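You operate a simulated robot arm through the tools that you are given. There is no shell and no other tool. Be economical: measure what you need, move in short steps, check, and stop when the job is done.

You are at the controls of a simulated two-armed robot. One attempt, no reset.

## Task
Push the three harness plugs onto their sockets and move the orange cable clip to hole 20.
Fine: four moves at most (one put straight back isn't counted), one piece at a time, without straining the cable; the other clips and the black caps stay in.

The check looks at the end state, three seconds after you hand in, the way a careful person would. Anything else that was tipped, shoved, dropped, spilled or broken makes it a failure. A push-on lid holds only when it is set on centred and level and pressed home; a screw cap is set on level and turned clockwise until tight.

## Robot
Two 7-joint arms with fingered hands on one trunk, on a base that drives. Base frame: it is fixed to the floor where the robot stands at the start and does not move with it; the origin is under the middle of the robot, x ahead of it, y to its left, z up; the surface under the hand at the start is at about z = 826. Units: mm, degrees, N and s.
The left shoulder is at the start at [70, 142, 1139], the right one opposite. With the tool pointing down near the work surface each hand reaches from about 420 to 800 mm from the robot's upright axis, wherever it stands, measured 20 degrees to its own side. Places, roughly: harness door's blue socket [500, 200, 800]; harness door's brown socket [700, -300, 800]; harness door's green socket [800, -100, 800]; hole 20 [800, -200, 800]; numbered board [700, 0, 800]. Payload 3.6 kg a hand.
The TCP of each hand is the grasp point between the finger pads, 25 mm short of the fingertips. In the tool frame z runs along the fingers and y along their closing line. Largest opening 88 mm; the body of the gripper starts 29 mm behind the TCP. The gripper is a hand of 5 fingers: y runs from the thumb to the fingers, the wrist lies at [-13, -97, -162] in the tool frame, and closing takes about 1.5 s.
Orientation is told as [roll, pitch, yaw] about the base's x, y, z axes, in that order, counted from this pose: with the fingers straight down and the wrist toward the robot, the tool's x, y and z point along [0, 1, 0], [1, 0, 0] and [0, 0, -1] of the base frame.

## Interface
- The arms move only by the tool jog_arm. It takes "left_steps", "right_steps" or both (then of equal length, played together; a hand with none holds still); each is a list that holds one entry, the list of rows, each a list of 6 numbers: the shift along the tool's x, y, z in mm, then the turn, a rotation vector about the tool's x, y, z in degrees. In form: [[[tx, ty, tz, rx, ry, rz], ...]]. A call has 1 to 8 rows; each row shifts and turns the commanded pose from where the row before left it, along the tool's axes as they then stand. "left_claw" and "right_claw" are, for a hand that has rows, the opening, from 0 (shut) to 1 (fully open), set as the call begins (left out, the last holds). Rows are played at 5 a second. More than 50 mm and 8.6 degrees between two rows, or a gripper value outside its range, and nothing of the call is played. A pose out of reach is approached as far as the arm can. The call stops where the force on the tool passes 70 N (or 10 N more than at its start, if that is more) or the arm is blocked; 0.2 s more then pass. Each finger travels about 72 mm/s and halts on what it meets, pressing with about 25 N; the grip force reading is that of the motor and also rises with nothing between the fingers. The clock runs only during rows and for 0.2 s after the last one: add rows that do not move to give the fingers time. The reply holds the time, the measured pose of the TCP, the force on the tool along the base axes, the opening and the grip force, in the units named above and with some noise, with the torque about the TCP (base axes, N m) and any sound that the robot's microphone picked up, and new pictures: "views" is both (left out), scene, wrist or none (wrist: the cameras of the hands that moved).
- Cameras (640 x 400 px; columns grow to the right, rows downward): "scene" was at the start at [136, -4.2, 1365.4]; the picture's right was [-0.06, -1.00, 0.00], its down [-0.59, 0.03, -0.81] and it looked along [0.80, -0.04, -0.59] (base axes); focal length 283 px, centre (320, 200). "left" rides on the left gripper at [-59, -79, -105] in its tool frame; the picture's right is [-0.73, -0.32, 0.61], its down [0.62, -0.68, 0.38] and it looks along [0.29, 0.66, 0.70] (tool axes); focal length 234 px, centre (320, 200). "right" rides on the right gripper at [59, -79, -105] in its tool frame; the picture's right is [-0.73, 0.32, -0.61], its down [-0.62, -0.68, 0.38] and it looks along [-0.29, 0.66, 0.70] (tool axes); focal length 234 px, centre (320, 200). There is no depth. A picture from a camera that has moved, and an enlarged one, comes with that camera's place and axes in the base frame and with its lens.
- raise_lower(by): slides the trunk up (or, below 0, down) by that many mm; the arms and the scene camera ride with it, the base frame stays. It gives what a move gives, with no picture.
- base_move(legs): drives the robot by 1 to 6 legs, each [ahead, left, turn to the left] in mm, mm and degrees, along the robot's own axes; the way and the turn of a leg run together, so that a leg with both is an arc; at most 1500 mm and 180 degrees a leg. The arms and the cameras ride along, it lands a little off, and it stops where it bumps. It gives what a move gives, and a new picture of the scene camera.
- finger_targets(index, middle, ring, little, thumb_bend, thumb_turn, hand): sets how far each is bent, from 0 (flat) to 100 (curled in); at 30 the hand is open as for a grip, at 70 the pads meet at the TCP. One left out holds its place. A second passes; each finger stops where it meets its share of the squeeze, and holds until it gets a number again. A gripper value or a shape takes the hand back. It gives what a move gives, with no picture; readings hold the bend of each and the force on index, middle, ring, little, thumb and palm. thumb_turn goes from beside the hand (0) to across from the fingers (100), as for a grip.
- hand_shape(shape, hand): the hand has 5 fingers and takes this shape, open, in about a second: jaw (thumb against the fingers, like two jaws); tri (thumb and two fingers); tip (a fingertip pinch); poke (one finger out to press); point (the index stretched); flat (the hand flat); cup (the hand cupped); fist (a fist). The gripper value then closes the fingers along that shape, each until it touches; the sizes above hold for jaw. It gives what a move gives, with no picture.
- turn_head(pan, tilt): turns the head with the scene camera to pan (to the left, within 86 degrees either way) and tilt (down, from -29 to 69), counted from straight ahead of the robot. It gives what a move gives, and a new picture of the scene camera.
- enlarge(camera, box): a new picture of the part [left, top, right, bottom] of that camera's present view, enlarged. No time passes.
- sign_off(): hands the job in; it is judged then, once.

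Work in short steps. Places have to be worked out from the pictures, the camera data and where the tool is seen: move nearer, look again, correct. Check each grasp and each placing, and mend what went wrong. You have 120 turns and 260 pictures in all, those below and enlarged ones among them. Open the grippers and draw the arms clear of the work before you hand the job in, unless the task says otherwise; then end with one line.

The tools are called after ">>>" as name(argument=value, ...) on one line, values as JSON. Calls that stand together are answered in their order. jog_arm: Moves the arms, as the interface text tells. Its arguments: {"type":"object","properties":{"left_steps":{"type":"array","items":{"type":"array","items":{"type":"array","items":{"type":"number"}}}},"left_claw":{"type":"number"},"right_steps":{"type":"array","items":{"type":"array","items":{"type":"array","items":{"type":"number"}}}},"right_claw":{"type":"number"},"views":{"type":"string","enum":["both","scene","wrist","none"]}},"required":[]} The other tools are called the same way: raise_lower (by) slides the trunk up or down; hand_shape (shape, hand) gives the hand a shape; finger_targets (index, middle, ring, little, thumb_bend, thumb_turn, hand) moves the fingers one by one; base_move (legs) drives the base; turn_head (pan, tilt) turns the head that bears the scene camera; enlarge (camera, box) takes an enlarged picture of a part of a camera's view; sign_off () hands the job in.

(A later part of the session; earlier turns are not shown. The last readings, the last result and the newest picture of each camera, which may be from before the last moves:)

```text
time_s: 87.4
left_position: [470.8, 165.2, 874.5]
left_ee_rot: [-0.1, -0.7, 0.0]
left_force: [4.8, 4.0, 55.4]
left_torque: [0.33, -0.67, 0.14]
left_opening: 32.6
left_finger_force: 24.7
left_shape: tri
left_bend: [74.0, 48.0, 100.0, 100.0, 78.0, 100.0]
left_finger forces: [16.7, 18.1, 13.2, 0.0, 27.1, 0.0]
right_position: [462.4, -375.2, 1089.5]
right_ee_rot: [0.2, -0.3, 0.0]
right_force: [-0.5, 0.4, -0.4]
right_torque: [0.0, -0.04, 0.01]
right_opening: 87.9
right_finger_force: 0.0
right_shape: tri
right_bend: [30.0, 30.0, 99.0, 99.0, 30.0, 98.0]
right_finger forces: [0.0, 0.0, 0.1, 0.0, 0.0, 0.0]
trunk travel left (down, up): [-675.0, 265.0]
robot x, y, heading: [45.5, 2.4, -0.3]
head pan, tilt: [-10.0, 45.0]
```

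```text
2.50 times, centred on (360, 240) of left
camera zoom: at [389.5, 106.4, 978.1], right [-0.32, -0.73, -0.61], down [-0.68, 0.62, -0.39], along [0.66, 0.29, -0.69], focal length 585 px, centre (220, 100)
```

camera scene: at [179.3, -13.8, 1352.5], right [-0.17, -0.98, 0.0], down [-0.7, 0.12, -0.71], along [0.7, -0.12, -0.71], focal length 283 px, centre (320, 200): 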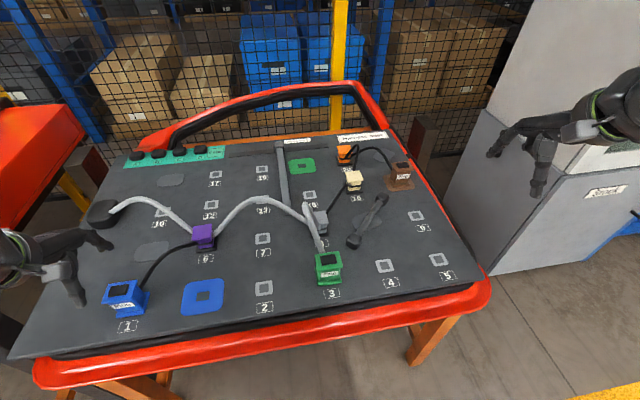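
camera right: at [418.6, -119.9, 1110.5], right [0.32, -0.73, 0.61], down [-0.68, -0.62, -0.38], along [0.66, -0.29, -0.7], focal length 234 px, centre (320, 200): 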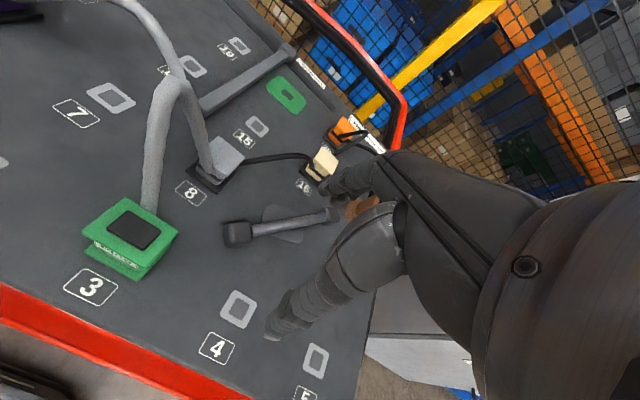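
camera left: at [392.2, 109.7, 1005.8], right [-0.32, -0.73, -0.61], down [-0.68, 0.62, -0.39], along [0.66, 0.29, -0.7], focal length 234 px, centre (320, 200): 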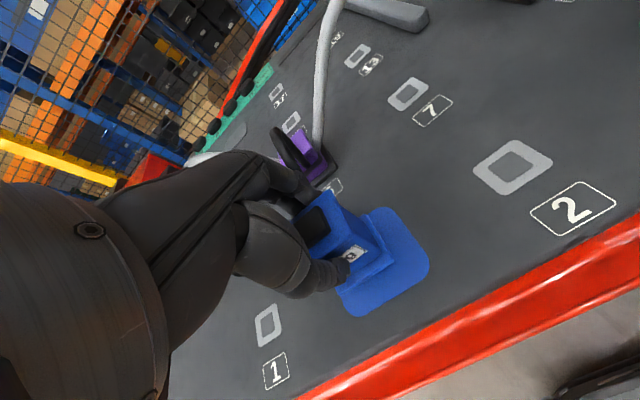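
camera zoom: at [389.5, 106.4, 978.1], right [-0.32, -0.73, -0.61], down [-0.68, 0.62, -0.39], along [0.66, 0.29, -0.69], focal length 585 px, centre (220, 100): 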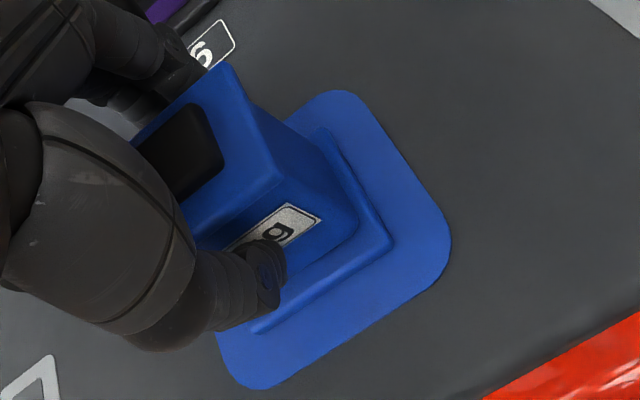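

The ring finger now touches the top at z 874.5, the same as for a plug seated in a hole: blue is home with 55 N applied. I release and lift.

>>> jog_arm(left_steps=[[[0, 0, -9, 0, 0, 0], [0, 0, 0, 0, 0, 0], [0, 0, 0, 0, 0, 0], [0, 0, 0, 0, 0, 0]]], left_claw=0.7, views="none")

>>> jog_arm(left_steps=[[[0, 0, -30, 0, 0, 0], [0, 0, -40, 0, 0, 0], [30, 0, -30, 0, 0, 0], [40, 0, -20, 0, 0, 0]]], left_claw=0.75, views="wrist")

>>> enlarge(camera="scene", box=[140, 210, 260, 320])

>>> enlarge(camera="left", box=[340, 120, 540, 300])

```text
time_s: 88.4
left_position: [471.2, 166.7, 878.5]
left_ee_rot: [0.1, 0.0, 0.0]
left_force: [0.3, 0.4, 0.0]
left_torque: [0.0, -0.02, -0.06]
left_opening: 61.1
left_finger_force: 0.0
left_shape: tri
left_bend: [27.0, 37.0, 99.0, 99.0, 58.0, 99.0]
left_finger forces: [0.1, 0.0, 0.0, 0.0, 0.1, 0.1]
right_position: [467.0, -372.3, 1086.7]
right_ee_rot: [0.0, 0.0, -0.1]
right_force: [0.2, -0.7, 0.8]
right_torque: [0.0, 0.01, 0.0]
right_opening: 87.7
right_finger_force: 0.1
right_shape: tri
right_bend: [30.0, 30.0, 99.0, 99.0, 30.0, 98.0]
right_finger forces: [0.0, 0.0, 0.0, 0.0, 0.0, 0.0]
trunk travel left (down, up): [-675.0, 265.0]
robot x, y, heading: [49.5, -0.1, -0.5]
head pan, tilt: [-10.0, 45.0]
```

```text
time_s: 89.4
left_position: [471.2, 236.0, 1000.3]
left_ee_rot: [-0.1, -0.1, -0.1]
left_force: [0.7, -0.5, 0.1]
left_torque: [-0.03, 0.0, 0.04]
left_opening: 65.8
left_finger_force: 0.1
left_shape: tri
left_bend: [27.0, 36.0, 99.0, 99.0, 54.0, 99.0]
left_finger forces: [0.0, 0.1, 0.0, 0.0, 0.0, 0.0]
right_position: [465.9, -372.4, 1086.6]
right_ee_rot: [0.0, 0.0, -0.1]
right_force: [0.1, 0.0, -0.5]
right_torque: [-0.01, -0.02, -0.03]
right_opening: 87.8
right_finger_force: 0.1
right_shape: tri
right_bend: [30.0, 30.0, 99.0, 99.0, 30.0, 98.0]
right_finger forces: [0.1, 0.0, 0.1, 0.0, 0.0, 0.0]
trunk travel left (down, up): [-675.0, 265.0]
robot x, y, heading: [48.2, -4.0, -0.1]
head pan, tilt: [-10.0, 45.0]
camera left: at [390.9, 178.2, 1104.6], right [-0.32, -0.73, -0.61], down [-0.68, 0.62, -0.38], along [0.66, 0.29, -0.7], focal length 234 px, centre (320, 200)
```

left: 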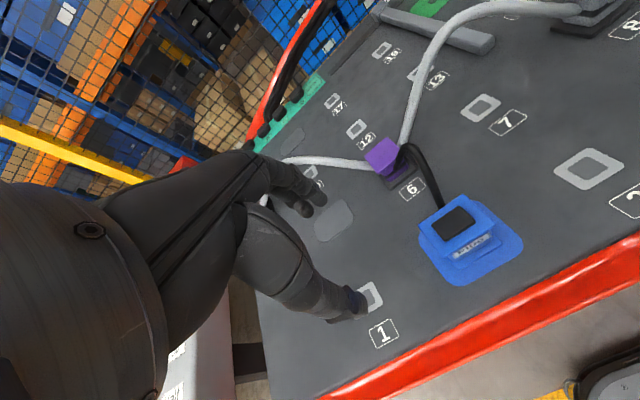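

```text
3.64 times, centred on (200, 265) of scene
camera zoom: at [176.5, -12.2, 1352.7], right [-0.17, -0.98, 0.0], down [-0.7, 0.12, -0.71], along [0.7, -0.12, -0.71], focal length 1030 px, centre (756, -36)
```

zoom: 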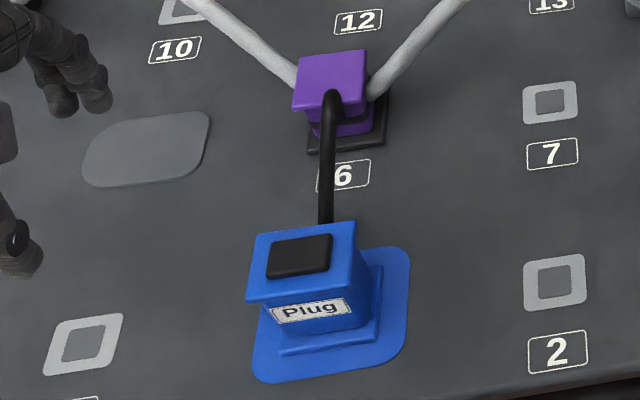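

```text
2.22 times, centred on (440, 210) of left
camera zoom: at [390.9, 178.2, 1104.6], right [-0.32, -0.73, -0.61], down [-0.68, 0.62, -0.38], along [0.66, 0.29, -0.7], focal length 520 px, centre (53, 178)
```

zoom: 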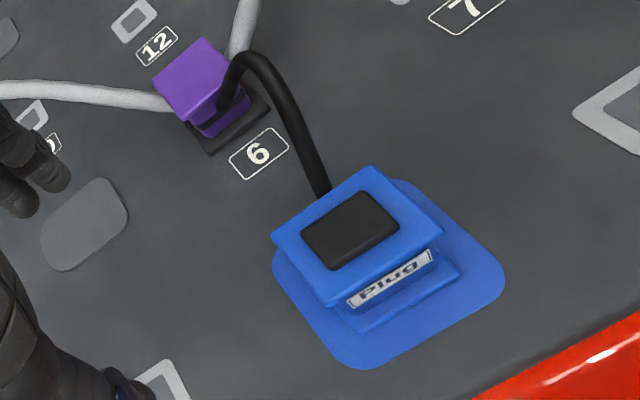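

Blue is seated squarely, cable slack. Now green with the left hand: I turn it to yaw −90 in free air.

>>> jog_arm(left_steps=[[[0, 0, -10, 0, 0, 8], [0, 0, -10, 0, 0, 8], [0, 0, -10, 0, 0, 8], [0, 0, -10, 0, 0, 8], [0, 0, -10, 0, 0, 8], [0, 0, 0, 0, 0, 8], [0, 0, 0, 0, 0, 8], [0, 0, 0, 0, 0, 8]]], left_claw=1.0, views="none")

>>> jog_arm(left_steps=[[[0, 0, 0, 0, 0, 8], [0, 0, 0, 0, 0, 8], [0, 0, 0, 0, 0, 8], [0, 0, 0, 0, 0, 2]]], views="scene")

```text
time_s: 91.2
left_position: [473.2, 235.5, 1049.9]
left_ee_rot: [0.0, 0.0, -64.2]
left_force: [-0.3, 0.5, 0.3]
left_torque: [0.03, 0.01, -0.01]
left_opening: 87.9
left_finger_force: 0.0
left_shape: tri
left_bend: [30.0, 30.0, 99.0, 99.0, 30.0, 98.0]
left_finger forces: [0.1, 0.0, 0.0, 0.0, 0.0, 0.1]
right_position: [467.1, -373.3, 1085.9]
right_ee_rot: [0.0, 0.0, -0.1]
right_force: [0.3, 0.2, 0.5]
right_torque: [0.02, 0.0, -0.01]
right_opening: 87.8
right_finger_force: 0.0
right_shape: tri
right_bend: [30.0, 30.0, 99.0, 99.0, 30.0, 98.0]
right_finger forces: [0.0, 0.0, 0.0, 0.0, 0.0, 0.0]
trunk travel left (down, up): [-675.0, 265.0]
robot x, y, heading: [49.6, -2.4, 0.1]
head pan, tilt: [-10.0, 45.0]
```

```text
time_s: 92.2
left_position: [472.2, 235.6, 1048.5]
left_ee_rot: [0.0, -0.1, -90.2]
left_force: [0.2, 0.3, -0.8]
left_torque: [0.0, 0.02, 0.01]
left_opening: 87.6
left_finger_force: 0.1
left_shape: tri
left_bend: [30.0, 30.0, 99.0, 99.0, 30.0, 98.0]
left_finger forces: [0.0, 0.1, 0.0, 0.0, 0.1, 0.0]
right_position: [466.4, -373.8, 1085.7]
right_ee_rot: [0.0, 0.0, -0.1]
right_force: [0.3, 0.6, 0.0]
right_torque: [0.0, -0.03, -0.02]
right_opening: 87.8
right_finger_force: 0.0
right_shape: tri
right_bend: [30.0, 30.0, 99.0, 99.0, 30.0, 98.0]
right_finger forces: [0.0, 0.0, 0.0, 0.0, 0.1, 0.0]
trunk travel left (down, up): [-675.0, 265.0]
robot x, y, heading: [45.4, 2.6, 0.0]
head pan, tilt: [-10.0, 45.0]
camera scene: at [177.9, -13.4, 1352.6], right [-0.17, -0.98, 0.0], down [-0.7, 0.12, -0.71], along [0.7, -0.12, -0.71], focal length 283 px, centre (320, 200)
```

scene: 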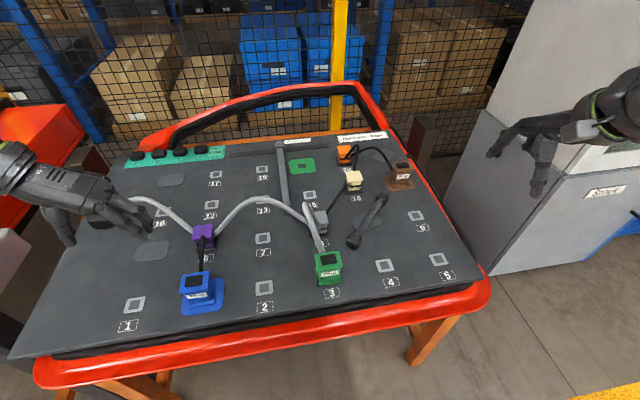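

Left hand takes yaw −90 easily. I carry it over toward green at a safe height.

>>> jog_arm(left_steps=[[[-1, 45, 0, 0, 0, 0], [-1, 45, 0, 0, 0, 0], [-1, 45, 0, 0, 0, 0], [-1, 45, 0, 0, 0, 0], [-2, 45, 0, 0, 0, 0], [-2, 45, 0, 0, 0, 0], [0, 40, 0, 0, 0, 0]]], views="both")

>>> enlarge(camera="left", box=[200, 130, 480, 380])

>>> enlarge(camera="scene", box=[270, 180, 390, 300])

```text
time_s: 93.8
left_position: [464.8, -76.1, 1050.2]
left_ee_rot: [0.1, 0.1, -90.0]
left_force: [0.3, 0.1, 0.2]
left_torque: [0.03, -0.02, 0.0]
left_opening: 87.6
left_finger_force: 0.1
left_shape: tri
left_bend: [30.0, 30.0, 99.0, 99.0, 30.0, 98.0]
left_finger forces: [0.0, 0.0, 0.0, 0.0, 0.0, 0.0]
right_position: [466.6, -375.0, 1085.3]
right_ee_rot: [0.0, 0.0, 0.0]
right_force: [-0.1, 0.2, -0.9]
right_torque: [0.01, 0.01, -0.03]
right_opening: 87.8
right_finger_force: 0.1
right_shape: tri
right_bend: [30.0, 30.0, 99.0, 99.0, 30.0, 98.0]
right_finger forces: [0.0, 0.0, 0.0, 0.0, 0.0, 0.0]
trunk travel left (down, up): [-675.0, 265.0]
robot x, y, heading: [50.5, 2.2, -0.1]
head pan, tilt: [-10.0, 45.0]
camera scene: at [178.0, -15.3, 1352.5], right [-0.17, -0.98, 0.0], down [-0.7, 0.12, -0.71], along [0.7, -0.12, -0.71], focal length 283 px, centre (320, 200)
camera left: at [404.7, 3.1, 1154.9], right [-0.73, 0.32, -0.61], down [0.62, 0.68, -0.38], along [0.29, -0.66, -0.7], focal length 234 px, centre (320, 200)
```

scene: 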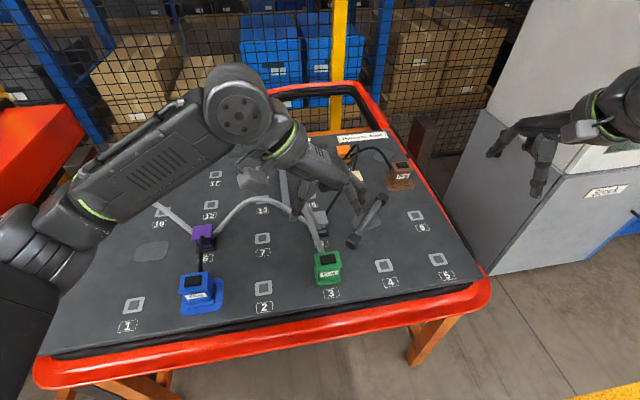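
left: 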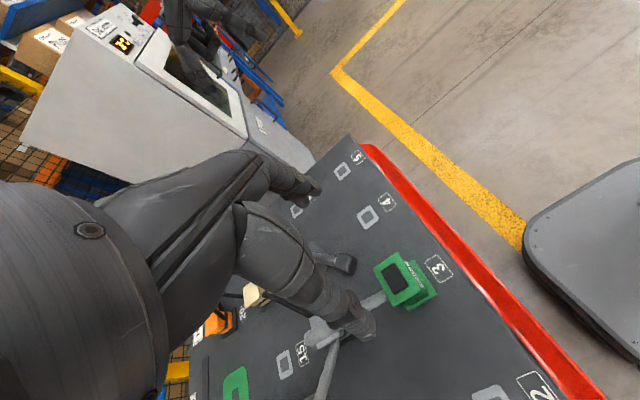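

```text
1.60 times, centred on (340, 255) of left
camera zoom: at [404.7, 3.1, 1154.9], right [-0.73, 0.32, -0.61], down [0.62, 0.68, -0.38], along [0.29, -0.66, -0.7], focal length 375 px, centre (288, 112)
```

zoom: 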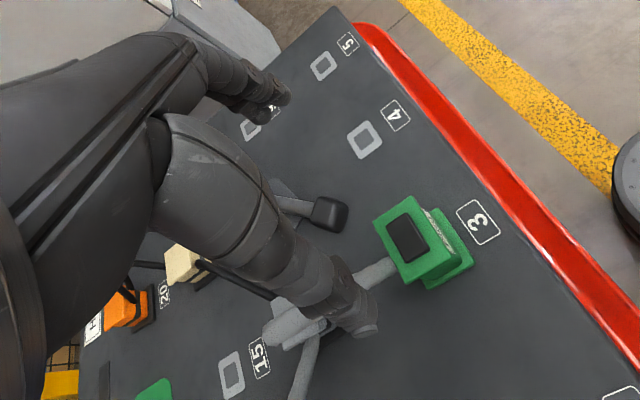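

```text
3.33 times, centred on (330, 240) of scene
camera zoom: at [178.0, -15.3, 1352.5], right [-0.17, -0.98, 0.0], down [-0.7, 0.12, -0.71], along [0.7, -0.12, -0.71], focal length 944 px, centre (287, 67)
```

zoom: 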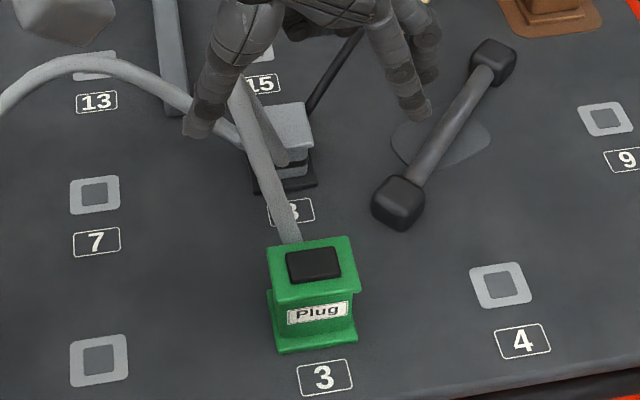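

Reached well. To keep the palm off the thick cable I'll lean the hand back 8° (it stays square to the gripped side faces). I descend to z≈960 and look.

>>> jog_arm(left_steps=[[[-2, 3, 30, 0, 0, 0], [0, 3, 30, 0, 0, 0], [0, 0, 25, 0, 0, 0], [0, 0, 0, 0, 8, 0]]], left_claw=0.85, views="both")

>>> enlarge(camera="left", box=[200, 130, 480, 380])

>>> enlarge(camera="scene", box=[270, 180, 390, 300])

```text
time_s: 94.8
left_position: [461.3, -80.2, 965.1]
left_ee_rot: [8.1, 0.0, -90.1]
left_force: [0.1, 0.1, -0.2]
left_torque: [0.02, 0.01, 0.03]
left_opening: 74.8
left_finger_force: 0.1
left_shape: tri
left_bend: [27.0, 33.0, 99.0, 99.0, 43.0, 98.0]
left_finger forces: [0.0, 0.1, 0.0, 0.0, 0.0, 0.0]
right_position: [466.7, -374.4, 1085.4]
right_ee_rot: [0.0, 0.0, -0.1]
right_force: [0.3, 1.3, 0.4]
right_torque: [0.0, 0.01, -0.01]
right_opening: 87.8
right_finger_force: 0.1
right_shape: tri
right_bend: [30.0, 30.0, 99.0, 99.0, 30.0, 98.0]
right_finger forces: [0.1, 0.1, 0.1, 0.1, 0.0, 0.1]
trunk travel left (down, up): [-675.0, 265.0]
robot x, y, heading: [49.0, -0.1, -0.3]
head pan, tilt: [-10.0, 45.0]
camera scene: at [177.1, -13.7, 1352.7], right [-0.17, -0.98, 0.0], down [-0.7, 0.12, -0.71], along [0.7, -0.12, -0.71], focal length 283 px, centre (320, 200)
camera left: at [388.4, -1.1, 1059.6], right [-0.63, 0.32, -0.7], down [0.67, 0.68, -0.29], along [0.38, -0.66, -0.65], focal length 234 px, centre (320, 200)
```

scene: 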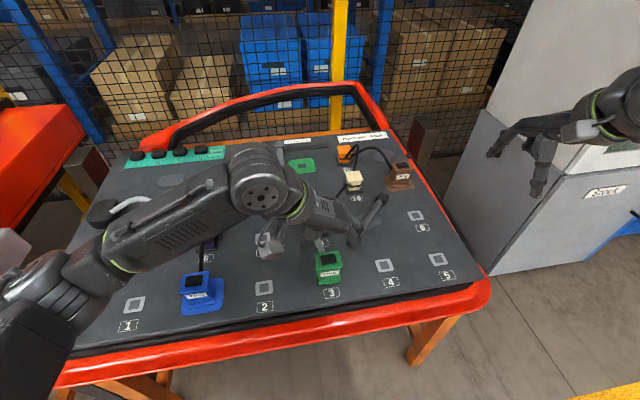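
left: 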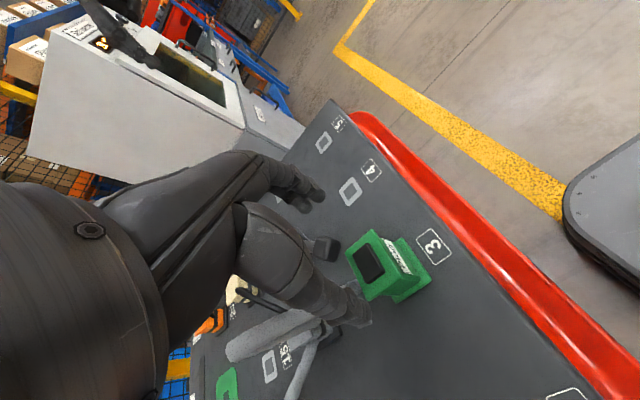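

```text
1.60 times, centred on (340, 255) of left
camera zoom: at [388.4, -1.1, 1059.6], right [-0.63, 0.32, -0.7], down [0.67, 0.68, -0.29], along [0.38, -0.66, -0.65], focal length 375 px, centre (288, 112)
```

zoom: 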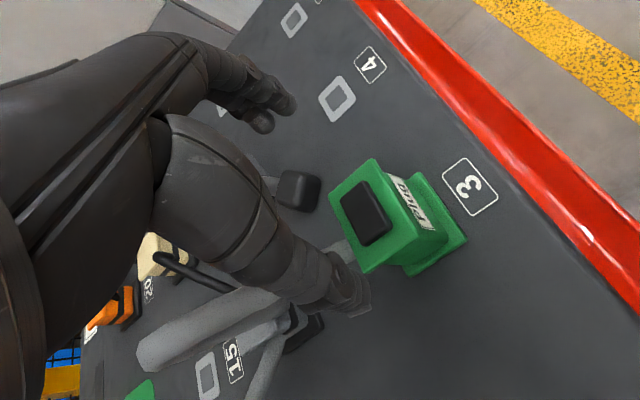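

```text
3.33 times, centred on (330, 240) of scene
camera zoom: at [177.1, -13.7, 1352.7], right [-0.17, -0.98, 0.0], down [-0.7, 0.12, -0.71], along [0.7, -0.12, -0.71], focal length 944 px, centre (287, 67)
```

zoom: 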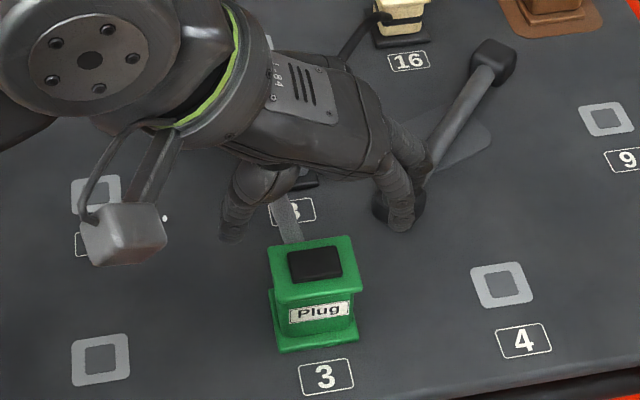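

Thumb and fingers straddle the plug, cable in the clear behind. I descend vertically to z≈905 and check.

>>> jog_arm(left_steps=[[[-2.8, 2, 19.8, 0, 0, 0], [-2.8, 0, 19.8, 0, 0, 0], [-2.8, 0, 19.8, 0, 0, 0]]], views="wrist")

>>> enlarge(camera="left", box=[200, 130, 480, 380])

>>> enlarge(camera="scene", box=[270, 180, 390, 300])

```text
time_s: 95.6
left_position: [461.7, -82.9, 905.0]
left_ee_rot: [8.1, 0.0, -90.2]
left_force: [-0.1, 0.3, 0.1]
left_torque: [-0.02, -0.03, -0.03]
left_opening: 74.8
left_finger_force: 0.1
left_shape: tri
left_bend: [27.0, 33.0, 99.0, 99.0, 43.0, 98.0]
left_finger forces: [0.1, 0.0, 0.0, 0.0, 0.0, 0.1]
right_position: [466.9, -373.1, 1086.0]
right_ee_rot: [0.0, 0.1, -0.2]
right_force: [0.4, 0.1, 0.5]
right_torque: [0.01, -0.01, 0.0]
right_opening: 87.8
right_finger_force: 0.1
right_shape: tri
right_bend: [30.0, 30.0, 99.0, 99.0, 30.0, 98.0]
right_finger forces: [0.0, 0.1, 0.0, 0.0, 0.0, 0.0]
trunk travel left (down, up): [-675.0, 265.0]
robot x, y, heading: [48.3, 3.8, 0.0]
head pan, tilt: [-10.0, 45.0]
camera left: at [388.6, -3.3, 999.1], right [-0.63, 0.32, -0.7], down [0.67, 0.68, -0.29], along [0.38, -0.66, -0.65], focal length 234 px, centre (320, 200)
```

left: 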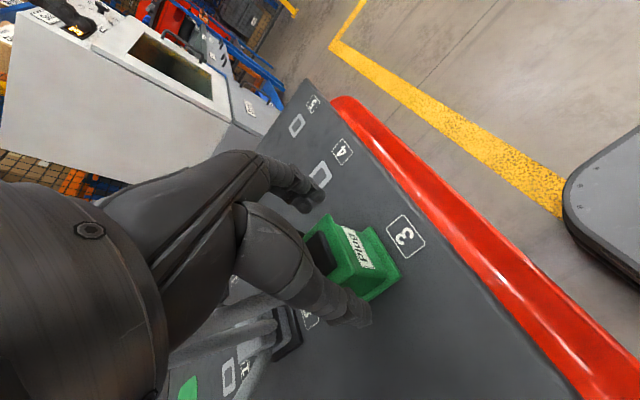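

```text
1.60 times, centred on (340, 255) of left
camera zoom: at [388.6, -3.3, 999.1], right [-0.63, 0.32, -0.7], down [0.67, 0.68, -0.29], along [0.38, -0.66, -0.65], focal length 375 px, centre (288, 112)
```

zoom: 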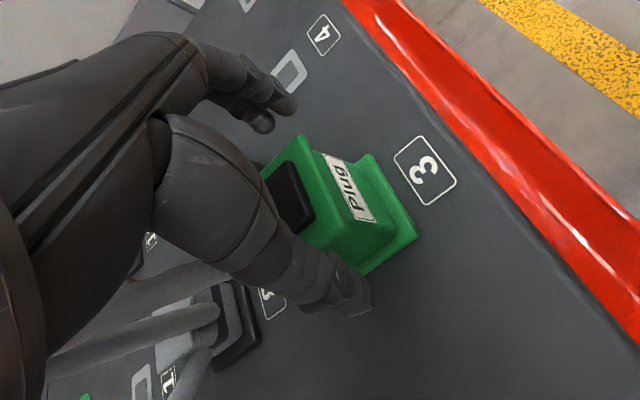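

```text
3.33 times, centred on (330, 240) of scene
camera zoom: at [177.9, -13.4, 1352.6], right [-0.17, -0.98, 0.0], down [-0.7, 0.12, -0.71], along [0.7, -0.12, -0.71], focal length 944 px, centre (287, 67)
```

zoom: 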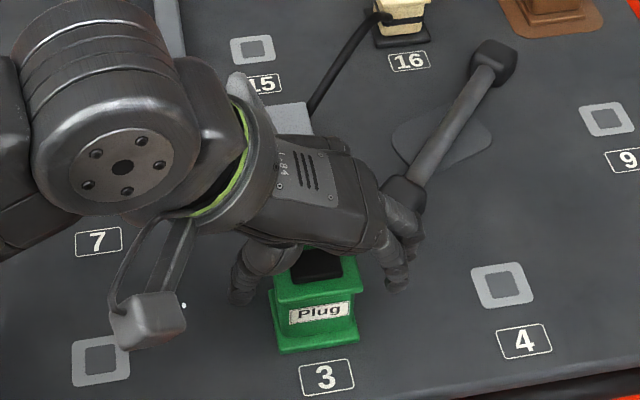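

No forces. I descend the last 25 mm to z≈880.

>>> jog_arm(left_steps=[[[-1.7, 0, 11.9, 0, 0, 0], [-1.1, 0, 7.9, 0, 0, 0], [-0.7, 0, 5, 0, 0, 0]]], left_claw=0.8, views="wrist")

>>> enlarge(camera="left", box=[200, 130, 480, 380])

>>> enlarge(camera="scene", box=[270, 200, 370, 300])

```text
time_s: 96.4
left_position: [462.0, -82.5, 879.7]
left_ee_rot: [8.0, -0.1, -90.1]
left_force: [-0.8, 0.2, 0.2]
left_torque: [0.04, -0.02, 0.0]
left_opening: 70.6
left_finger_force: 0.1
left_shape: tri
left_bend: [27.0, 34.0, 99.0, 99.0, 49.0, 99.0]
left_finger forces: [0.1, 0.1, 0.1, 0.0, 0.1, 0.0]
right_position: [467.6, -373.3, 1086.7]
right_ee_rot: [0.0, 0.0, -0.1]
right_force: [-1.2, 0.0, -0.8]
right_torque: [0.0, -0.01, 0.0]
right_opening: 88.0
right_finger_force: 0.1
right_shape: tri
right_bend: [30.0, 30.0, 99.0, 99.0, 30.0, 98.0]
right_finger forces: [0.0, 0.0, 0.0, 0.1, 0.0, 0.0]
trunk travel left (down, up): [-675.0, 265.0]
robot x, y, heading: [47.6, -0.2, -0.2]
head pan, tilt: [-10.0, 45.0]
camera left: at [388.7, -3.2, 974.5], right [-0.63, 0.32, -0.7], down [0.67, 0.68, -0.29], along [0.38, -0.66, -0.65], focal length 234 px, centre (320, 200)
```

left: 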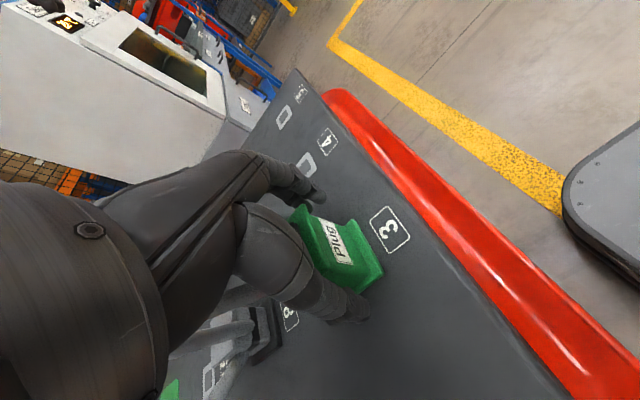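

```text
1.60 times, centred on (340, 255) of left
camera zoom: at [388.7, -3.2, 974.5], right [-0.63, 0.32, -0.7], down [0.67, 0.68, -0.29], along [0.38, -0.66, -0.65], focal length 375 px, centre (288, 112)
```

zoom: 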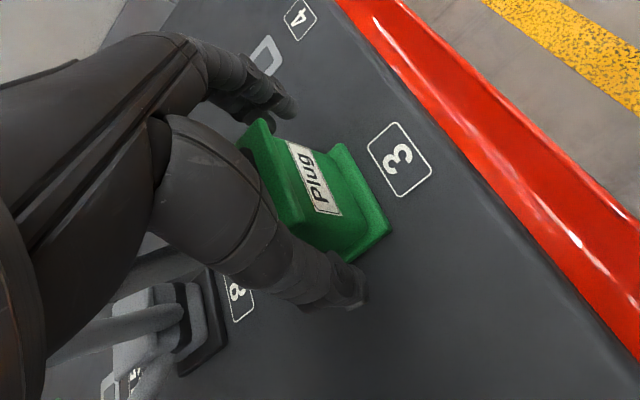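

```text
4.00 times, centred on (320, 250) of scene
camera zoom: at [177.7, -13.5, 1352.6], right [-0.17, -0.98, 0.0], down [-0.7, 0.12, -0.71], along [0.7, -0.12, -0.71], focal length 1133 px, centre (320, 0)
```

zoom: 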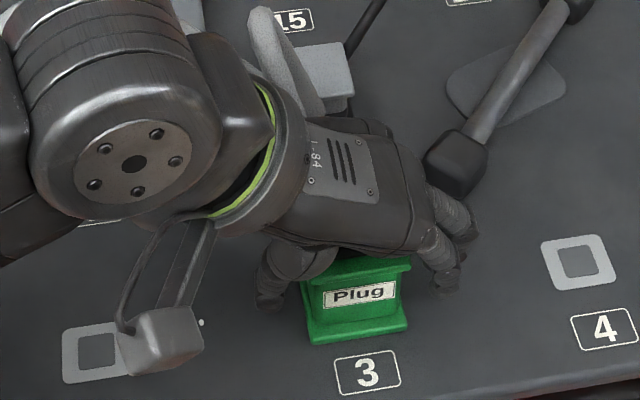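

No contact yet with anything; fingers are on either side. I close and check.

>>> jog_arm(left_steps=[[[0, 0, 0, 0, 0, 0], [0, 0, 0, 0, 0, 0], [0, 0, 0, 0, 0, 0], [0, 0, 0, 0, 0, 0], [0, 0, 0, 0, 0, 0], [0, 0, 0, 0, 0, 0], [0, 0, 0, 0, 0, 0]]], left_claw=0.2, views="none")

>>> jog_arm(left_steps=[[[0.7, 0, -5, 0, 0, 0], [1.4, 0, -9.9, 0, 0, 0], [1.4, 0, -9.9, 0, 0, 0]]], views="wrist")

>>> enlarge(camera="left", box=[200, 130, 480, 380])

>>> enlarge(camera="scene", box=[270, 200, 370, 300])

```text
time_s: 98.0
left_position: [462.5, -81.4, 879.9]
left_ee_rot: [8.1, 0.0, -90.0]
left_force: [-4.4, 6.7, -3.1]
left_torque: [0.17, 0.05, -0.13]
left_opening: 33.2
left_finger_force: 25.1
left_shape: tri
left_bend: [76.0, 46.0, 100.0, 100.0, 73.0, 100.0]
left_finger forces: [6.3, 14.1, 0.1, 0.0, 24.0, 0.0]
right_position: [466.7, -371.6, 1087.6]
right_ee_rot: [0.0, 0.0, 0.0]
right_force: [0.0, 0.1, -1.0]
right_torque: [-0.02, -0.01, 0.02]
right_opening: 87.8
right_finger_force: 0.1
right_shape: tri
right_bend: [30.0, 30.0, 99.0, 99.0, 30.0, 98.0]
right_finger forces: [0.1, 0.0, 0.0, 0.0, 0.0, 0.0]
trunk travel left (down, up): [-675.0, 265.0]
robot x, y, heading: [52.8, -1.2, -0.1]
head pan, tilt: [-10.0, 45.0]
```

```text
time_s: 98.8
left_position: [463.0, -82.7, 905.4]
left_ee_rot: [7.9, 0.0, -90.1]
left_force: [-0.1, 0.3, -0.6]
left_torque: [0.01, 0.0, 0.02]
left_opening: 31.6
left_finger_force: 25.5
left_shape: tri
left_bend: [76.0, 45.0, 100.0, 100.0, 75.0, 100.0]
left_finger forces: [5.4, 18.3, 0.0, 0.0, 20.9, 0.0]
right_position: [467.3, -374.0, 1086.7]
right_ee_rot: [0.0, 0.0, -0.2]
right_force: [0.5, 0.5, 0.2]
right_torque: [0.0, -0.02, 0.0]
right_opening: 87.9
right_finger_force: 0.1
right_shape: tri
right_bend: [30.0, 30.0, 99.0, 99.0, 30.0, 98.0]
right_finger forces: [0.1, 0.0, 0.0, 0.0, 0.0, 0.0]
trunk travel left (down, up): [-675.0, 265.0]
robot x, y, heading: [47.4, 0.7, -0.1]
head pan, tilt: [-10.0, 45.0]
camera left: at [388.4, -2.8, 999.8], right [-0.63, 0.32, -0.7], down [0.67, 0.68, -0.29], along [0.38, -0.66, -0.65], focal length 234 px, centre (320, 200)
```

left: 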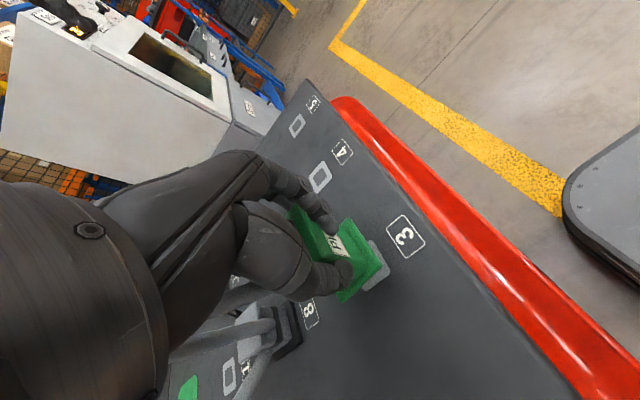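

```text
1.60 times, centred on (340, 255) of left
camera zoom: at [388.4, -2.8, 999.8], right [-0.63, 0.32, -0.7], down [0.67, 0.68, -0.29], along [0.38, -0.66, -0.65], focal length 375 px, centre (288, 112)
```

zoom: 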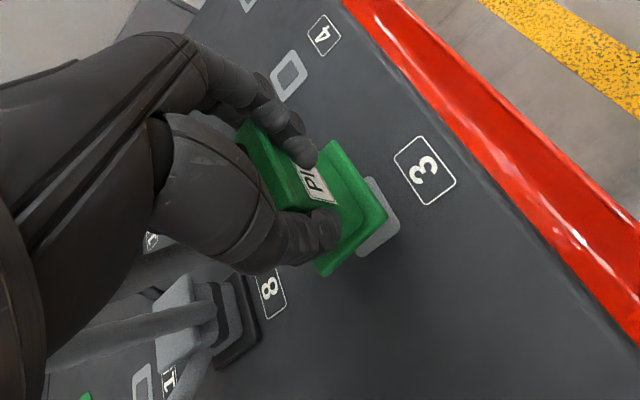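

```text
4.00 times, centred on (320, 250) of scene
camera zoom: at [177.8, -13.3, 1352.6], right [-0.17, -0.98, 0.0], down [-0.7, 0.12, -0.71], along [0.7, -0.12, -0.71], focal length 1133 px, centre (320, 0)
```

zoom: 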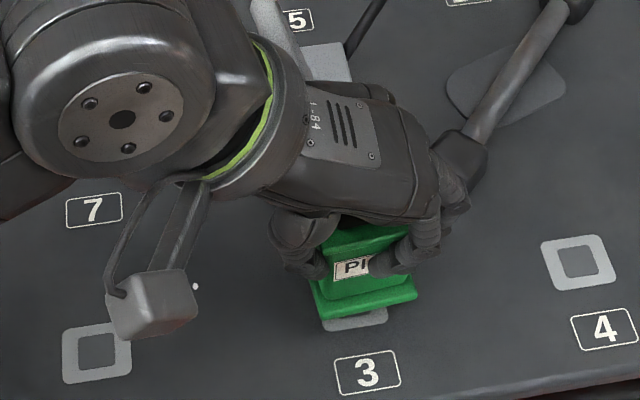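

Green is held (middle 18 N, thumb 21 N) and free. I raise it well up and forward over clip 8's line before driving.

>>> jog_arm(left_steps=[[[4.6, 0, -32.7, 0, 0, 0], [14.5, 0, -31.3, 0, 0, 0], [29.3, 0, -29.2, 0, 0, 0], [29.3, 0, -29.2, 0, 0, 0]]], views="scene")

```text
time_s: 99.8
left_position: [523.6, -81.3, 1038.0]
left_ee_rot: [8.0, 0.0, -90.0]
left_force: [0.1, 0.5, -1.3]
left_torque: [0.0, 0.01, 0.01]
left_opening: 31.8
left_finger_force: 25.2
left_shape: tri
left_bend: [76.0, 44.0, 100.0, 100.0, 75.0, 100.0]
left_finger forces: [5.1, 18.6, 0.1, 0.1, 20.8, 0.0]
right_position: [466.0, -373.7, 1086.4]
right_ee_rot: [0.0, 0.1, 0.0]
right_force: [-0.8, -0.4, -0.5]
right_torque: [0.0, -0.03, 0.0]
right_opening: 87.7
right_finger_force: 0.1
right_shape: tri
right_bend: [30.0, 30.0, 99.0, 99.0, 30.0, 98.0]
right_finger forces: [0.1, 0.0, 0.0, 0.0, 0.0, 0.0]
trunk travel left (down, up): [-675.0, 265.0]
robot x, y, heading: [46.6, -0.9, -0.1]
head pan, tilt: [-10.0, 45.0]
camera scene: at [177.9, -13.8, 1352.5], right [-0.17, -0.98, 0.0], down [-0.7, 0.12, -0.71], along [0.7, -0.12, -0.71], focal length 283 px, centre (320, 200)
```

scene: 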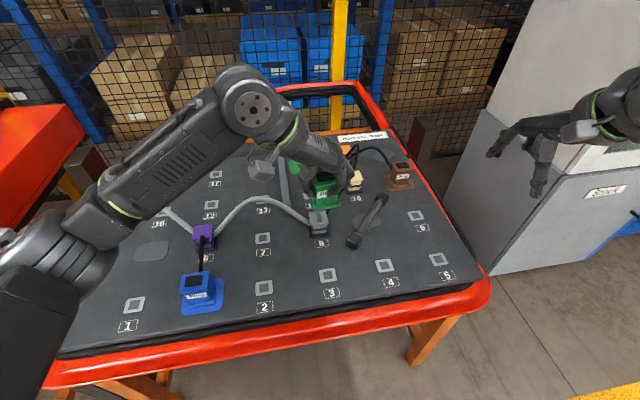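

All clear and no pull. I drive forward 155 mm, then lower the trunk 80 mm for reach.

>>> base_move(legs=[[100, 0, 0], [58, 0, 0]])

>>> raise_lower(by=-80)

```text
time_s: 101.5
left_position: [677.9, -80.7, 1038.4]
left_ee_rot: [8.1, -0.1, -90.0]
left_force: [0.8, 0.5, -0.2]
left_torque: [0.01, 0.04, -0.02]
left_opening: 32.0
left_finger_force: 25.0
left_shape: tri
left_bend: [76.0, 44.0, 100.0, 100.0, 75.0, 100.0]
left_finger forces: [5.1, 18.6, 0.1, 0.1, 20.6, 0.0]
right_position: [623.1, -373.4, 1086.9]
right_ee_rot: [-0.1, -0.1, 0.0]
right_force: [-0.2, 0.5, -0.4]
right_torque: [-0.03, 0.02, 0.0]
right_opening: 87.8
right_finger_force: 0.0
right_shape: tri
right_bend: [30.0, 30.0, 99.0, 99.0, 30.0, 98.0]
right_finger forces: [0.0, 0.1, 0.1, 0.1, 0.1, 0.0]
trunk travel left (down, up): [-675.0, 265.0]
robot x, y, heading: [207.7, -2.6, -0.2]
head pan, tilt: [-10.0, 45.0]
camera scene: at [333.5, -13.5, 1352.7], right [-0.17, -0.98, 0.0], down [-0.7, 0.12, -0.71], along [0.7, -0.12, -0.71], focal length 283 px, centre (320, 200)
```

scene: 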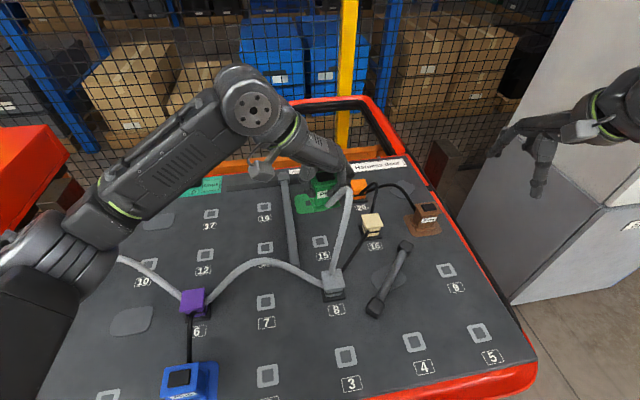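

```text
time_s: 102.7
left_position: [680.1, -81.6, 957.9]
left_ee_rot: [8.0, 0.0, -90.0]
left_force: [-0.1, -0.2, -1.4]
left_torque: [0.02, 0.02, 0.0]
left_opening: 31.6
left_finger_force: 25.1
left_shape: tri
left_bend: [76.0, 44.0, 100.0, 100.0, 75.0, 100.0]
left_finger forces: [5.2, 18.6, 0.0, 0.0, 20.7, 0.1]
right_position: [624.0, -373.2, 1006.2]
right_ee_rot: [0.0, -0.1, 0.0]
right_force: [0.2, 0.2, 0.4]
right_torque: [-0.04, 0.0, -0.03]
right_opening: 87.9
right_finger_force: 0.0
right_shape: tri
right_bend: [30.0, 30.0, 99.0, 99.0, 30.0, 98.0]
right_finger forces: [0.0, 0.0, 0.1, 0.0, 0.0, 0.1]
trunk travel left (down, up): [-595.0, 345.0]
robot x, y, heading: [205.0, -3.7, 0.2]
head pan, tilt: [-10.0, 45.0]
```

Cable still arches freely. I move the plug forward 130 mm toward its socket.

>>> jog_arm(left_steps=[[[31.7, -1, 4.4, 0, 0, 0], [31.7, -1, 4.4, 0, 0, 0], [31.7, -1, 4.4, 0, 0, 0], [31.7, -1, 4.4, 0, 0, 0]]], views="both")

>>> enlarge(camera="scene", box=[260, 100, 400, 230])

>>> enlarge(camera="left", box=[200, 130, 480, 380])

```text
time_s: 103.7
left_position: [809.1, -76.9, 956.7]
left_ee_rot: [8.1, -0.1, -90.1]
left_force: [1.4, -0.4, -0.1]
left_torque: [0.0, 0.05, -0.02]
left_opening: 31.7
left_finger_force: 25.1
left_shape: tri
left_bend: [76.0, 44.0, 100.0, 100.0, 75.0, 100.0]
left_finger forces: [4.9, 18.6, 0.0, 0.0, 20.7, 0.0]
right_position: [623.5, -373.6, 1005.4]
right_ee_rot: [0.2, 0.0, 0.0]
right_force: [-0.5, -0.2, 0.8]
right_torque: [-0.02, -0.01, 0.01]
right_opening: 88.0
right_finger_force: 0.1
right_shape: tri
right_bend: [30.0, 30.0, 99.0, 99.0, 30.0, 98.0]
right_finger forces: [0.0, 0.0, 0.1, 0.1, 0.1, 0.0]
trunk travel left (down, up): [-595.0, 345.0]
robot x, y, heading: [205.6, 0.9, 0.4]
head pan, tilt: [-10.0, 45.0]
camera scene: at [334.9, -14.3, 1272.5], right [-0.17, -0.98, 0.0], down [-0.7, 0.12, -0.71], along [0.7, -0.12, -0.71], focal length 283 px, centre (320, 200)
camera left: at [735.1, 1.9, 1051.4], right [-0.63, 0.32, -0.7], down [0.67, 0.68, -0.29], along [0.38, -0.66, -0.65], focal length 234 px, centre (320, 200)
```

scene: 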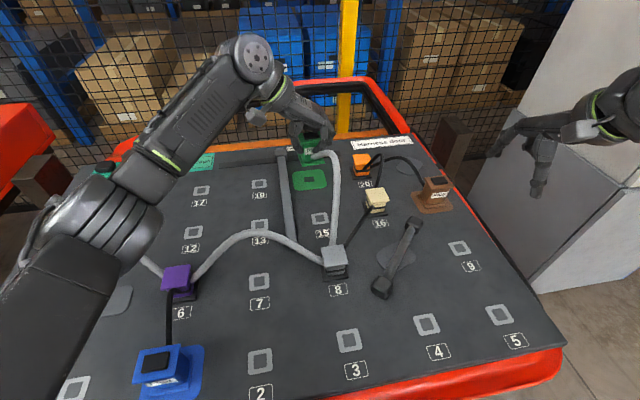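
left: 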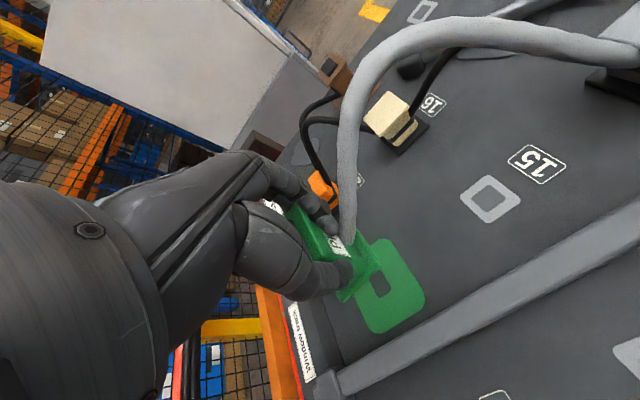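

```text
3.08 times, centred on (330, 165) of scene
camera zoom: at [334.9, -14.3, 1272.5], right [-0.17, -0.98, 0.0], down [-0.7, 0.12, -0.71], along [0.7, -0.12, -0.71], focal length 872 px, centre (289, 308)
```

zoom: 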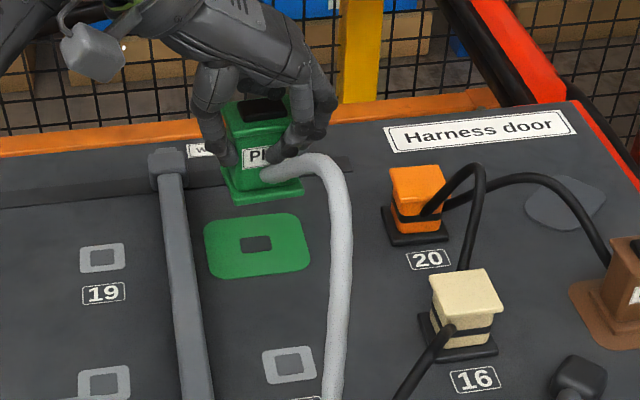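

```text
1.60 times, centred on (340, 255) of left
camera zoom: at [735.1, 1.9, 1051.4], right [-0.63, 0.32, -0.7], down [0.67, 0.68, -0.29], along [0.38, -0.66, -0.65], focal length 375 px, centre (288, 112)
```

zoom: 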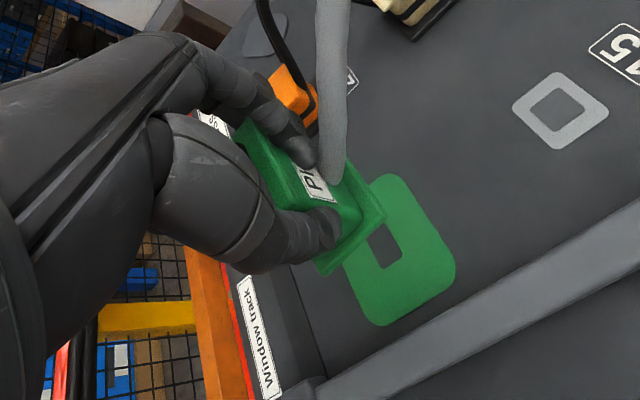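

Cable reaches with slack. The plug has turned ~5.6° in the grip; I rotate it back, shift to TCP≈(832,−69), lower to z≈915 and re-measure.

>>> jog_arm(left_steps=[[[8.3, -4, 22.4, 0, 0, 0], [8.3, -4, 22.4, 0, 0, 0], [0, 0, 0, -0.78, 0, 5.5]]], views="wrist")

>>> enlarge(camera="scene", box=[270, 110, 360, 200])

>>> enlarge(camera="left", box=[280, 180, 440, 330])

```text
time_s: 104.5
left_position: [830.4, -69.4, 915.8]
left_ee_rot: [8.0, -0.1, -95.5]
left_force: [-0.3, 0.0, -1.7]
left_torque: [0.01, -0.02, -0.01]
left_opening: 31.8
left_finger_force: 24.8
left_shape: tri
left_bend: [76.0, 44.0, 100.0, 100.0, 75.0, 100.0]
left_finger forces: [4.8, 18.6, 0.0, 0.0, 20.6, 0.0]
right_position: [622.6, -372.8, 1006.7]
right_ee_rot: [-0.1, 0.0, 0.1]
right_force: [0.3, 0.7, 0.8]
right_torque: [0.04, 0.04, -0.02]
right_opening: 87.9
right_finger_force: 0.1
right_shape: tri
right_bend: [30.0, 30.0, 99.0, 99.0, 30.0, 98.0]
right_finger forces: [0.0, 0.0, 0.1, 0.1, 0.0, 0.0]
trunk travel left (down, up): [-595.0, 345.0]
robot x, y, heading: [203.6, -1.6, 0.2]
head pan, tilt: [-10.0, 45.0]
camera left: at [764.4, 16.6, 1009.7], right [-0.6, 0.38, -0.7], down [0.73, 0.61, -0.29], along [0.32, -0.69, -0.65], focal length 234 px, centre (320, 200)
```

left: 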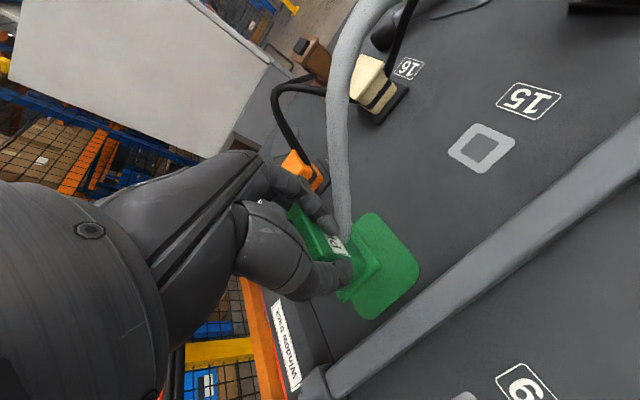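

```text
4.44 times, centred on (315, 155) of scene
camera zoom: at [334.2, -13.8, 1272.6], right [-0.17, -0.98, 0.0], down [-0.7, 0.12, -0.71], along [0.7, -0.12, -0.71], focal length 1259 px, centre (342, 400)
```

zoom: 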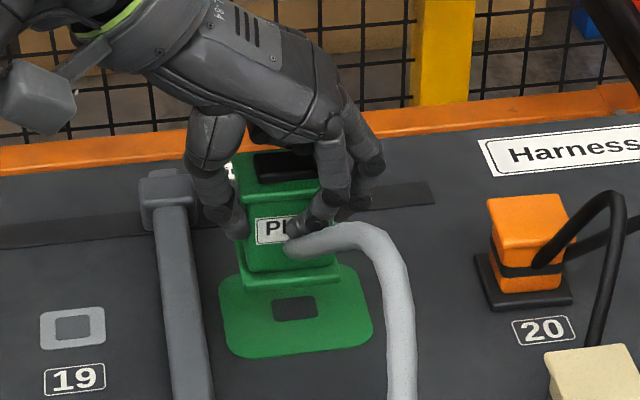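

```text
2.67 times, centred on (360, 255) of left
camera zoom: at [764.4, 16.6, 1009.7], right [-0.6, 0.38, -0.7], down [0.73, 0.61, -0.29], along [0.32, -0.69, -0.65], focal length 624 px, centre (213, 53)
```

zoom: 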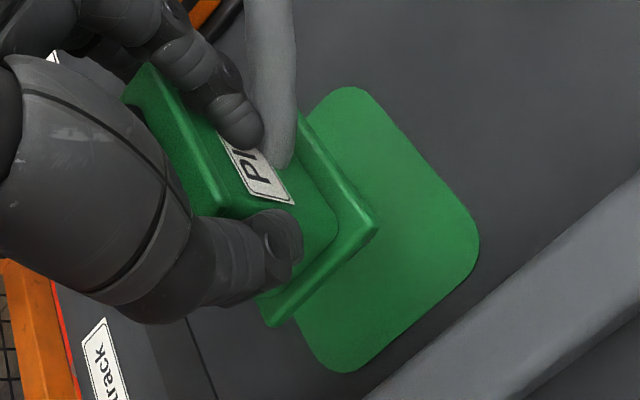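

Now square to the pad, centre within ~2 mm. I nudge (+1,−1.5) and lower in steps to contact.

>>> jog_arm(left_steps=[[[-0.4, 1.5, 10, 0, 0, 0], [-1.4, 0, 10, 0, 0, 0], [-0.7, 0, 5, 0, 0, 0]]], views="none")

>>> jog_arm(left_steps=[[[-0.3, 0, 2, 0, 0, 0], [-0.3, 0, 2, 0, 0, 0], [-0.3, 0, 2, 0, 0, 0]]], views="none")

>>> enlarge(camera="scene", box=[280, 130, 340, 190])

>>> enlarge(camera="left", box=[280, 180, 440, 330])

```text
time_s: 105.3
left_position: [831.3, -69.6, 890.0]
left_ee_rot: [7.9, -0.1, -95.5]
left_force: [0.7, -0.3, 0.4]
left_torque: [0.05, 0.03, 0.01]
left_opening: 32.0
left_finger_force: 25.2
left_shape: tri
left_bend: [76.0, 44.0, 100.0, 100.0, 75.0, 100.0]
left_finger forces: [4.9, 18.6, 0.0, 0.0, 20.6, 0.0]
right_position: [624.0, -372.7, 1006.4]
right_ee_rot: [0.0, -0.1, 0.0]
right_force: [0.1, -1.6, 0.3]
right_torque: [0.02, 0.01, 0.01]
right_opening: 87.8
right_finger_force: 0.0
right_shape: tri
right_bend: [30.0, 30.0, 99.0, 99.0, 30.0, 98.0]
right_finger forces: [0.0, 0.0, 0.0, 0.0, 0.0, 0.0]
trunk travel left (down, up): [-595.0, 345.0]
robot x, y, heading: [205.7, -4.1, 0.3]
head pan, tilt: [-10.0, 45.0]
```

```text
time_s: 106.1
left_position: [830.2, -70.2, 883.4]
left_ee_rot: [8.1, 0.0, -95.6]
left_force: [0.5, -1.1, 3.7]
left_torque: [-0.09, -0.04, -0.03]
left_opening: 32.2
left_finger_force: 26.0
left_shape: tri
left_bend: [76.0, 44.0, 100.0, 100.0, 75.0, 100.0]
left_finger forces: [5.0, 18.8, 0.0, 0.0, 20.5, 0.0]
right_position: [622.7, -372.8, 1007.1]
right_ee_rot: [0.0, -0.1, -0.1]
right_force: [0.0, 0.5, -0.4]
right_torque: [0.01, -0.02, -0.03]
right_opening: 87.5
right_finger_force: 0.0
right_shape: tri
right_bend: [30.0, 30.0, 99.0, 99.0, 30.0, 98.0]
right_finger forces: [0.1, 0.0, 0.1, 0.1, 0.1, 0.0]
trunk travel left (down, up): [-595.0, 345.0]
robot x, y, heading: [204.9, -1.5, 0.2]
head pan, tilt: [-10.0, 45.0]
```

```text
6.67 times, centred on (310, 160) of scene
camera zoom: at [333.9, -13.5, 1272.7], right [-0.17, -0.98, 0.0], down [-0.7, 0.12, -0.71], along [0.7, -0.12, -0.71], focal length 1889 px, centre (387, 467)
```

zoom: 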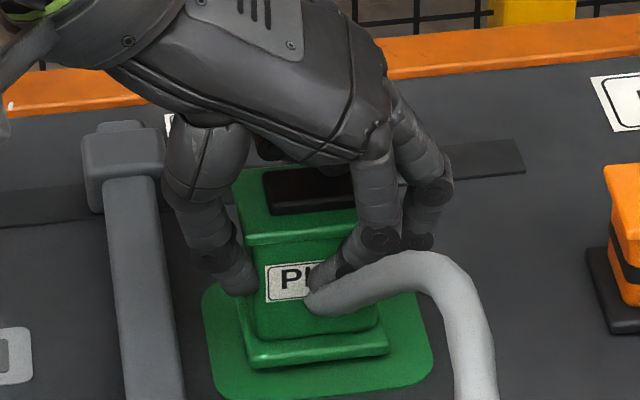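

```text
2.67 times, centred on (360, 255) of left
camera zoom: at [764.7, 15.5, 979.3], right [-0.6, 0.38, -0.7], down [0.73, 0.61, -0.29], along [0.32, -0.69, -0.65], focal length 624 px, centre (213, 53)
```

zoom: 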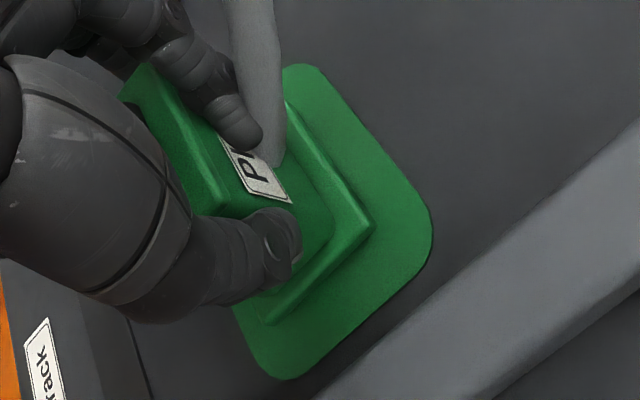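

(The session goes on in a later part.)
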